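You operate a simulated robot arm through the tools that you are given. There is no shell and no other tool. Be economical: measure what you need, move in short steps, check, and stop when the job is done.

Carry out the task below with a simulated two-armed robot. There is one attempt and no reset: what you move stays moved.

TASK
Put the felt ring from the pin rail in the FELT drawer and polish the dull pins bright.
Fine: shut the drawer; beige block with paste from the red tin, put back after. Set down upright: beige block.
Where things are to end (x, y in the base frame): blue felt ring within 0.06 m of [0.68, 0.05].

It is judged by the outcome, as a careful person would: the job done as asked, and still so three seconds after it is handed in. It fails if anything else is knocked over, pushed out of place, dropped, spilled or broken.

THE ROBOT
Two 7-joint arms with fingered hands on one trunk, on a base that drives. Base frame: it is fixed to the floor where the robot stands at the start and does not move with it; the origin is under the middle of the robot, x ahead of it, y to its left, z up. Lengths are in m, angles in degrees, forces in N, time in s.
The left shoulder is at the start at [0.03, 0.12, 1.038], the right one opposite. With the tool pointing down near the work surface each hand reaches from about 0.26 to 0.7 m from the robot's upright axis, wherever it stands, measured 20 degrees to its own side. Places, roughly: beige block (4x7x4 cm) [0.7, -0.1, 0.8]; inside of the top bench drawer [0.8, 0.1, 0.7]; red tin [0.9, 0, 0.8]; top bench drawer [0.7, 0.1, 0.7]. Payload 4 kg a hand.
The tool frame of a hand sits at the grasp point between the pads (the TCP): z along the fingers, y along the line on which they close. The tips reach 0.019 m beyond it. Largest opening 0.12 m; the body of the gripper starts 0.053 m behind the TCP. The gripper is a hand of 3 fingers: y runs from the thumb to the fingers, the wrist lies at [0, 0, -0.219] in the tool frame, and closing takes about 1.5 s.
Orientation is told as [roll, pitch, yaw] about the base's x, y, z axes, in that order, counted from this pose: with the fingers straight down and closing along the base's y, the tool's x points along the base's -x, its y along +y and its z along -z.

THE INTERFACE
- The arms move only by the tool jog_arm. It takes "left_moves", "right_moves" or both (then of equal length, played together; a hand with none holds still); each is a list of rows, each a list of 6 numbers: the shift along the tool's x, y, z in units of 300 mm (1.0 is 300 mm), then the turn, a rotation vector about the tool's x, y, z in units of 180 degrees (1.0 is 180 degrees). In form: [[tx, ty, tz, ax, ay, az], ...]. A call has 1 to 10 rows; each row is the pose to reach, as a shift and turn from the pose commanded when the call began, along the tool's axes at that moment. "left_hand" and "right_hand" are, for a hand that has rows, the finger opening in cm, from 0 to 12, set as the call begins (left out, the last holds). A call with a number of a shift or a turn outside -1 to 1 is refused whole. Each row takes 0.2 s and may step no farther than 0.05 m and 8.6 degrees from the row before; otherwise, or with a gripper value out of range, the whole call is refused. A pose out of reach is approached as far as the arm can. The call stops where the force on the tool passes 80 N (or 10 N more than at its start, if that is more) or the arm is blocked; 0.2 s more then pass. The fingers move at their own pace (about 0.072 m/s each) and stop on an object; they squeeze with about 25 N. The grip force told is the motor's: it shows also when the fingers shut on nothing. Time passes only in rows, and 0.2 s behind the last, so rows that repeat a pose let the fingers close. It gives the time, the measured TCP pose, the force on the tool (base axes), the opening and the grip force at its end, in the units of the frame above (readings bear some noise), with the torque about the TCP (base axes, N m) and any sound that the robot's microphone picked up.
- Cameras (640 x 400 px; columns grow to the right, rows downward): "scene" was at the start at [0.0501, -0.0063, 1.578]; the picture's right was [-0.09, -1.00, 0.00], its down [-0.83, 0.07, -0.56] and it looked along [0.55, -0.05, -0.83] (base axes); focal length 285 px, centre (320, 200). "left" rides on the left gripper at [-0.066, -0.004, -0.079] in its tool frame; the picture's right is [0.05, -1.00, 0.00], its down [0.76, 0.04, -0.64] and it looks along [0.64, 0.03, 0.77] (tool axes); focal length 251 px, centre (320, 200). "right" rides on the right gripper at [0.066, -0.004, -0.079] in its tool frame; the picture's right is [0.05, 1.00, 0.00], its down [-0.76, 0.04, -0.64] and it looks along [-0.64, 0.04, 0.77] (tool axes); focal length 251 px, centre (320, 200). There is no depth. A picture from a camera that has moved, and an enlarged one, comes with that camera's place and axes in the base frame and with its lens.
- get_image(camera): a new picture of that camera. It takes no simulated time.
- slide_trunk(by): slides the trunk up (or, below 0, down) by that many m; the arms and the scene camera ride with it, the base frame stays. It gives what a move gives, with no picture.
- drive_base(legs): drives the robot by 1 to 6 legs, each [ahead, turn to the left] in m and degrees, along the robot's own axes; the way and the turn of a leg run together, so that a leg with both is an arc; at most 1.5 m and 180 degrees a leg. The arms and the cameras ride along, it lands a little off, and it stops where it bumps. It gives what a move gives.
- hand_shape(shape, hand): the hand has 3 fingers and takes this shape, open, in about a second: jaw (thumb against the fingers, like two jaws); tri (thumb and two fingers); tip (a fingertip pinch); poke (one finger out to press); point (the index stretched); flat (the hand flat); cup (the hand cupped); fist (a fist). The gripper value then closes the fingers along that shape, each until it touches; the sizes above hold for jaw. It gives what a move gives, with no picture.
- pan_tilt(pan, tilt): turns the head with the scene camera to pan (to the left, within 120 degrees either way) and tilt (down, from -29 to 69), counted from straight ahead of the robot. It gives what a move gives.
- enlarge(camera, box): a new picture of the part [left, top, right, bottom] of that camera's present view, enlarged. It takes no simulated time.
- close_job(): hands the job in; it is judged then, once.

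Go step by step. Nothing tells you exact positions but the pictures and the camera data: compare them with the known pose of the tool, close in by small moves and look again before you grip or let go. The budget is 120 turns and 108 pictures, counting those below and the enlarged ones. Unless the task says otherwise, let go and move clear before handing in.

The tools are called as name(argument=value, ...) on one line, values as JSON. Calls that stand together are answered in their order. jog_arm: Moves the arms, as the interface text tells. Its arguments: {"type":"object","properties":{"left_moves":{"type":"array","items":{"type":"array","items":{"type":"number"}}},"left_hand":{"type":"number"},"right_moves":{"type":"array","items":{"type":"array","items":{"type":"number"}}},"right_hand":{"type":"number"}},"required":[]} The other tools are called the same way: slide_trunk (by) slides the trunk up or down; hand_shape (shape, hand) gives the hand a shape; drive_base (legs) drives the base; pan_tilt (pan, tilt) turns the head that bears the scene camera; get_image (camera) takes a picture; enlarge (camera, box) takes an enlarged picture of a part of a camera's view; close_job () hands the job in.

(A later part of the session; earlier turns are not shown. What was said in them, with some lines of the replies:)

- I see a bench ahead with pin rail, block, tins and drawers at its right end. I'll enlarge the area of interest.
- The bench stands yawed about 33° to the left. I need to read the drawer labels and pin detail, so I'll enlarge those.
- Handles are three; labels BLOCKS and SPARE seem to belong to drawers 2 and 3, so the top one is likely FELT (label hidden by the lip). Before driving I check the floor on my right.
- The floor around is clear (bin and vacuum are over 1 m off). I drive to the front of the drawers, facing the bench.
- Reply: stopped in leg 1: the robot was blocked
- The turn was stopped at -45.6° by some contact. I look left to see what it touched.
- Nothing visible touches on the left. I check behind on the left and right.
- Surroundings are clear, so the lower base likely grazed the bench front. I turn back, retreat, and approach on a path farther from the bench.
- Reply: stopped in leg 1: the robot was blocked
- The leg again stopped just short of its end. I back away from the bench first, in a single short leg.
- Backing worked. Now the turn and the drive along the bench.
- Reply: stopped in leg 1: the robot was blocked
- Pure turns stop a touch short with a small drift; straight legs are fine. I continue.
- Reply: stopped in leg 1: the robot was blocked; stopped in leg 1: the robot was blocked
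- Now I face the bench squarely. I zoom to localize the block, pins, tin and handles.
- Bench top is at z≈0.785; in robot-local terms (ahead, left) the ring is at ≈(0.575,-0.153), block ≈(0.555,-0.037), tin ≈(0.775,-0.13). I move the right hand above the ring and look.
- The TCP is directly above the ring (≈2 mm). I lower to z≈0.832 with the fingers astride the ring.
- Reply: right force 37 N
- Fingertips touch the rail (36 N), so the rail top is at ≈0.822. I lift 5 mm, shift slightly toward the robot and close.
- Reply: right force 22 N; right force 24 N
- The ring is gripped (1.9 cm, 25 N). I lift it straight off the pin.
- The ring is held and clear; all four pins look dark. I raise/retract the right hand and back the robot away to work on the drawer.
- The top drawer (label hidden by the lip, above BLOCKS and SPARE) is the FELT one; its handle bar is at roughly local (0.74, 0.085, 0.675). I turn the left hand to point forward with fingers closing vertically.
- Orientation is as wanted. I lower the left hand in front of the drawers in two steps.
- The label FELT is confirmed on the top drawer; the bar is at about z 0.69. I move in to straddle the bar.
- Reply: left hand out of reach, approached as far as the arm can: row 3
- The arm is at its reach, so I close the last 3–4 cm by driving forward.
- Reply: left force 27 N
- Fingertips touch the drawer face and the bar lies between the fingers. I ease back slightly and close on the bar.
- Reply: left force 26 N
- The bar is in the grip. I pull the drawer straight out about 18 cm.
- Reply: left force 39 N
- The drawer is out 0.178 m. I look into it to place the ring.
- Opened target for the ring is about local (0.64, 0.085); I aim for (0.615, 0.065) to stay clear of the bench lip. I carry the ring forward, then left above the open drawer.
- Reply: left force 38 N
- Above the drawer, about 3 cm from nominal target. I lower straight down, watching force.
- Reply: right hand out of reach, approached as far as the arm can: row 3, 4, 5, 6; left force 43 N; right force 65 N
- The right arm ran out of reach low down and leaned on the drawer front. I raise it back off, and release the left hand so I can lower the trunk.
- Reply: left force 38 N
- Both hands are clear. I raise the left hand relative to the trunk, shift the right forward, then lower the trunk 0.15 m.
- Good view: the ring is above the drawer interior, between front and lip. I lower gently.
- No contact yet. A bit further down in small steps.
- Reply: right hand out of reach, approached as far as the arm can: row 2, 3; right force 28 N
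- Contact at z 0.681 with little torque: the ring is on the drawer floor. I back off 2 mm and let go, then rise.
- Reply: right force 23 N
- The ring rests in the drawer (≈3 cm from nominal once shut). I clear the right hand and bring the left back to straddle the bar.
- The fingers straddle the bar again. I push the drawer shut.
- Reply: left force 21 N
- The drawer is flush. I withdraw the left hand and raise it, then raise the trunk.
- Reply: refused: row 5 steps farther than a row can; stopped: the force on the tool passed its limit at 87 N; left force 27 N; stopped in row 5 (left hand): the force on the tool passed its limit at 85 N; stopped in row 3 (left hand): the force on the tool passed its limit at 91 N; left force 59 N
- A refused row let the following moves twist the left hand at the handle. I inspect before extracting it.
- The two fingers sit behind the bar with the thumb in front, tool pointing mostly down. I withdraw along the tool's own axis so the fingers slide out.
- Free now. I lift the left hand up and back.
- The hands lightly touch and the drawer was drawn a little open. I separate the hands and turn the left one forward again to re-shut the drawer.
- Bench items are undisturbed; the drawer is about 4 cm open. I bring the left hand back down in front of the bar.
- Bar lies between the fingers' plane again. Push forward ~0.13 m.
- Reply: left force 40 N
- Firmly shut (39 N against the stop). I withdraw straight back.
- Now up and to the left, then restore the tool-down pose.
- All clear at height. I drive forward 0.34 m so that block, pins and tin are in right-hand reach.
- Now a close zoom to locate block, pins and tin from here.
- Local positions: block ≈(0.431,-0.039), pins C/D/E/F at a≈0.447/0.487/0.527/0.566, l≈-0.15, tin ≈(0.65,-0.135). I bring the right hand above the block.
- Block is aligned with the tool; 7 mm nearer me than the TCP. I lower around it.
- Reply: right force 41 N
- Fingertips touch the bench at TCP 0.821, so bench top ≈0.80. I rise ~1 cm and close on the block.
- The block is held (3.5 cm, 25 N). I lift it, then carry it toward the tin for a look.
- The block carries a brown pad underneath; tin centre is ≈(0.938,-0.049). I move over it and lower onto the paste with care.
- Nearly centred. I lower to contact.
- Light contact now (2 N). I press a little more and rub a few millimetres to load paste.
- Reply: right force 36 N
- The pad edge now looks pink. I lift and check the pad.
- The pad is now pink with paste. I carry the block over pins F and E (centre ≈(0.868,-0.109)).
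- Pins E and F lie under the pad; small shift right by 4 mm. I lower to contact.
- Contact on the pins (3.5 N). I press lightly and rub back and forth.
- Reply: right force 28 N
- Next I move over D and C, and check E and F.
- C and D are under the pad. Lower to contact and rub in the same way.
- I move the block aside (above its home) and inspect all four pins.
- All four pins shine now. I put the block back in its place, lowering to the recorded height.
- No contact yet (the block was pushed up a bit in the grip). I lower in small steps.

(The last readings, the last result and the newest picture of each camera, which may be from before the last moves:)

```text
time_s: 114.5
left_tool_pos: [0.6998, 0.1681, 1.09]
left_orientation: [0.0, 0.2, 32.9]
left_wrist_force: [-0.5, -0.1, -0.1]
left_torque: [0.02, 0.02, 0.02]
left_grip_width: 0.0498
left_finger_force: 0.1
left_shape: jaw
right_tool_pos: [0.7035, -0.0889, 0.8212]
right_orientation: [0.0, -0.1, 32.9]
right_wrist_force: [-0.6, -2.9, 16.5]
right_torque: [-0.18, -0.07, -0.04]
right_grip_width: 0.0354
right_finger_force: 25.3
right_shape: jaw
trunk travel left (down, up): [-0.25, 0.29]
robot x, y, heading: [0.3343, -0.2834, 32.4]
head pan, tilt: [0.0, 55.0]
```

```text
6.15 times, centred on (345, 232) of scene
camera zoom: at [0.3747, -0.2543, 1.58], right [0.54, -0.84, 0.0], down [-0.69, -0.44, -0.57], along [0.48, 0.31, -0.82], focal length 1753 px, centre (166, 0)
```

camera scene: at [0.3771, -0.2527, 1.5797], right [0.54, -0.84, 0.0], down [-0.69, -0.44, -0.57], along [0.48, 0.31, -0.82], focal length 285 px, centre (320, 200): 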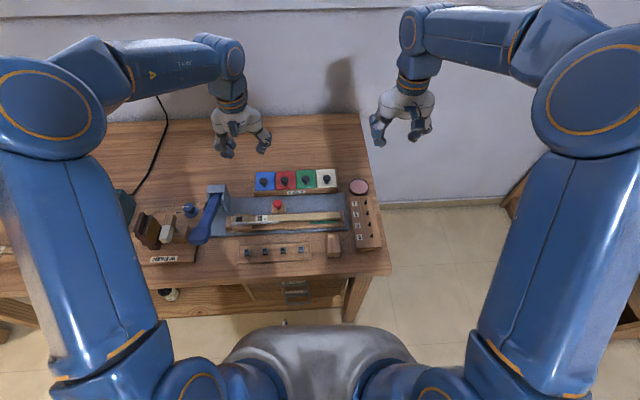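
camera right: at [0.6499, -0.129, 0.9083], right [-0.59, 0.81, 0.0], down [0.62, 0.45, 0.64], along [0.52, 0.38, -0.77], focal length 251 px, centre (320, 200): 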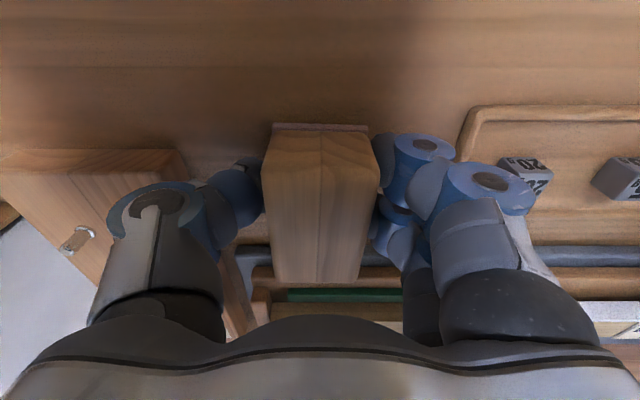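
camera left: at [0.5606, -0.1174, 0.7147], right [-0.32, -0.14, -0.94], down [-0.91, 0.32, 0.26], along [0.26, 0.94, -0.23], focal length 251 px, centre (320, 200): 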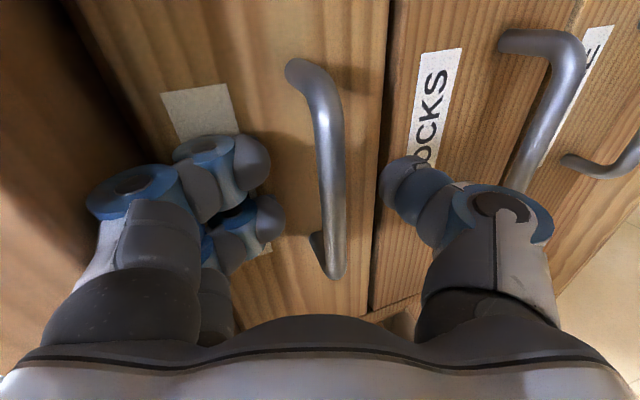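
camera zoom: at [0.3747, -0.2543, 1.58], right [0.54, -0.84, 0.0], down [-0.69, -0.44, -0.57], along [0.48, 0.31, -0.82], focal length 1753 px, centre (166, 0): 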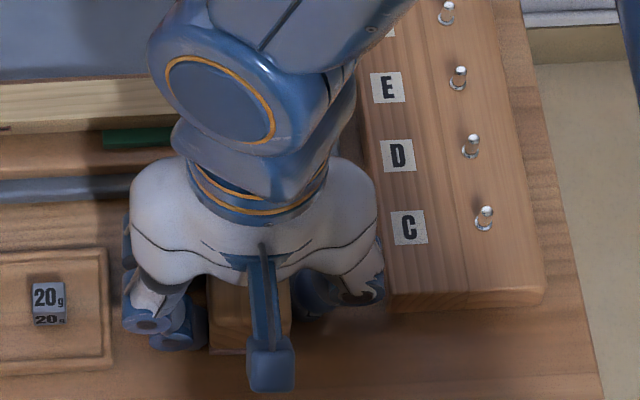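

On the bench (16 N). I open the fingers as before and rise straight up.

jog_arm(right_moves=[[0, 0, -0.004, 0, 0, 0], [0, 0, -0.006, 0, 0, 0], [0, 0, -0.006, 0, 0, 0], [0, 0, -0.006, 0, 0, 0], [0, 0, -0.006, 0, 0, 0]], right_hand=6.3)

get_image(camera="right")

```text
time_s: 115.7
left_tool_pos: [0.7007, 0.1688, 1.089]
left_orientation: [0.0, 0.2, 32.9]
left_wrist_force: [0.4, -0.3, -0.7]
left_torque: [0.01, -0.01, 0.01]
left_grip_width: 0.0499
left_finger_force: 0.1
left_shape: jaw
right_tool_pos: [0.702, -0.0902, 0.8207]
right_orientation: [0.0, 0.0, 32.9]
right_wrist_force: [-0.1, -0.1, 1.4]
right_torque: [0.02, 0.05, -0.01]
right_grip_width: 0.062
right_finger_force: 0.0
right_shape: jaw
trunk travel left (down, up): [-0.25, 0.29]
robot x, y, heading: [0.3335, -0.2815, 32.7]
head pan, tilt: [0.0, 55.0]
```

```text
25 pictures are left
camera right: at [0.6497, -0.1292, 0.8992], right [-0.59, 0.81, 0.0], down [0.62, 0.45, 0.64], along [0.52, 0.38, -0.77], focal length 251 px, centre (320, 200)
```

right: 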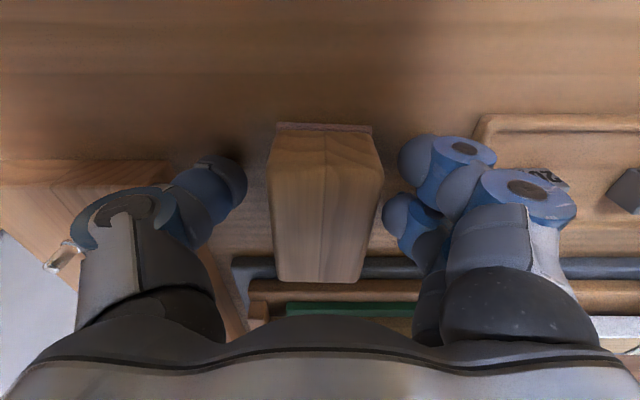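

Released cleanly, the block stands upright. I rise and retract.

jog_arm(right_moves=[[0, 0, -0.1, 0, 0, 0], [0, 0, -0.22, 0, 0, 0], [0, 0, -0.36, 0, 0, 0], [0, 0, -0.52, 0, 0, 0], [0, -0.05, -0.66, 0, 0, 0], [0, -0.1, -0.8, 0, 0, 0]])

drive_base(legs=[[-0.32, 0]])

enlarge(camera="scene", box=[200, 90, 400, 220])

```text
time_s: 117.1
left_tool_pos: [0.7013, 0.1689, 1.09]
left_orientation: [0.0, 0.2, 32.9]
left_wrist_force: [0.4, -0.8, -0.5]
left_torque: [0.03, -0.01, 0.03]
left_grip_width: 0.0497
left_finger_force: 0.0
left_shape: jaw
right_tool_pos: [0.7179, -0.1144, 1.0626]
right_orientation: [0.0, 0.2, 33.0]
right_wrist_force: [-0.5, 0.1, -0.4]
right_torque: [0.01, -0.02, 0.02]
right_grip_width: 0.0625
right_finger_force: 0.1
right_shape: jaw
trunk travel left (down, up): [-0.25, 0.29]
robot x, y, heading: [0.3354, -0.2828, 32.6]
head pan, tilt: [0.0, 55.0]
```

```text
time_s: 119.2
left_tool_pos: [0.4289, -0.003, 1.0884]
left_orientation: [0.0, 0.2, 33.0]
left_wrist_force: [0.0, -0.6, -0.3]
left_torque: [0.0, 0.01, -0.03]
left_grip_width: 0.0496
left_finger_force: 0.0
left_shape: jaw
right_tool_pos: [0.4474, -0.2863, 1.0621]
right_orientation: [0.0, 0.1, 33.1]
right_wrist_force: [0.1, -0.1, -0.3]
right_torque: [0.02, -0.02, 0.02]
right_grip_width: 0.0626
right_finger_force: 0.1
right_shape: jaw
trunk travel left (down, up): [-0.25, 0.29]
robot x, y, heading: [0.0655, -0.4519, 32.5]
head pan, tilt: [0.0, 55.0]
```

```text
3.08 times, centred on (300, 155) of scene
camera zoom: at [0.1048, -0.4269, 1.5798], right [0.54, -0.84, 0.0], down [-0.69, -0.44, -0.57], along [0.48, 0.31, -0.82], focal length 876 px, centre (382, 338)
```

zoom: 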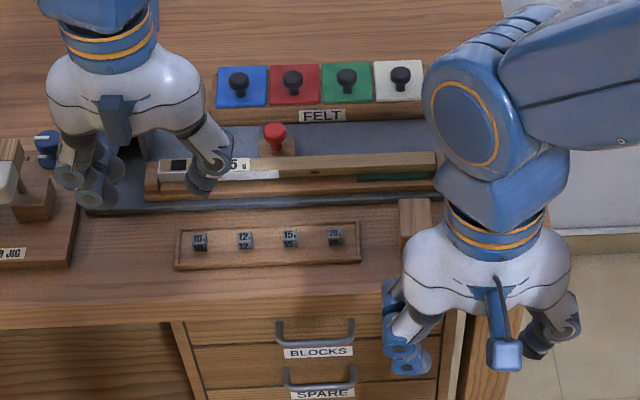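

The drawer is shut as at the start. One last check on the block and pins with the right camera.

get_image(camera="right")

```text
23 pictures are left
camera right: at [0.3946, -0.3263, 1.1403], right [-0.59, 0.81, 0.0], down [0.62, 0.45, 0.64], along [0.52, 0.38, -0.77], focal length 251 px, centre (320, 200)
```

right: 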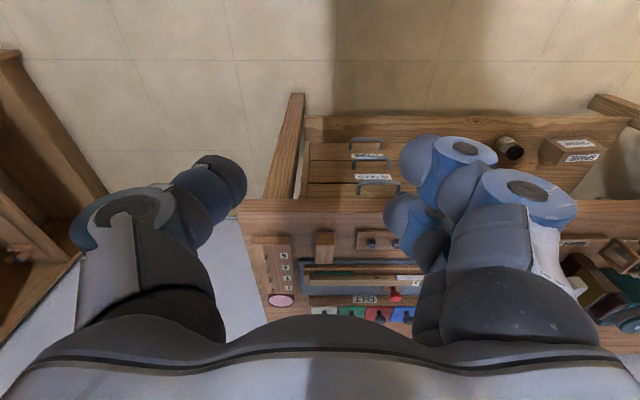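

Everything is in place: ring in the shut FELT drawer, pins bright, block upright at home, hands clear.

close_job()

```text
The job is handed in.
```

The job is done and handed in: the blue felt ring is in the FELT drawer, the drawer is shut, all four pins are bright, and the beige block is back upright in its place.

- **Ring:** it should lie about 3 cm from the target of [0.68, 0.05], inside the 6 cm allowed. I worked that out before shutting the drawer and could not see inside afterwards.
- **Drawer:** after the first shutting, my left hand caught the handle and pulled the drawer about 4 cm open again. I pushed it shut against its stop a second time; this may have shifted the ring slightly.
- **Hands:** during that recovery the two hands touched each other lightly. Nothing on the bench moved.
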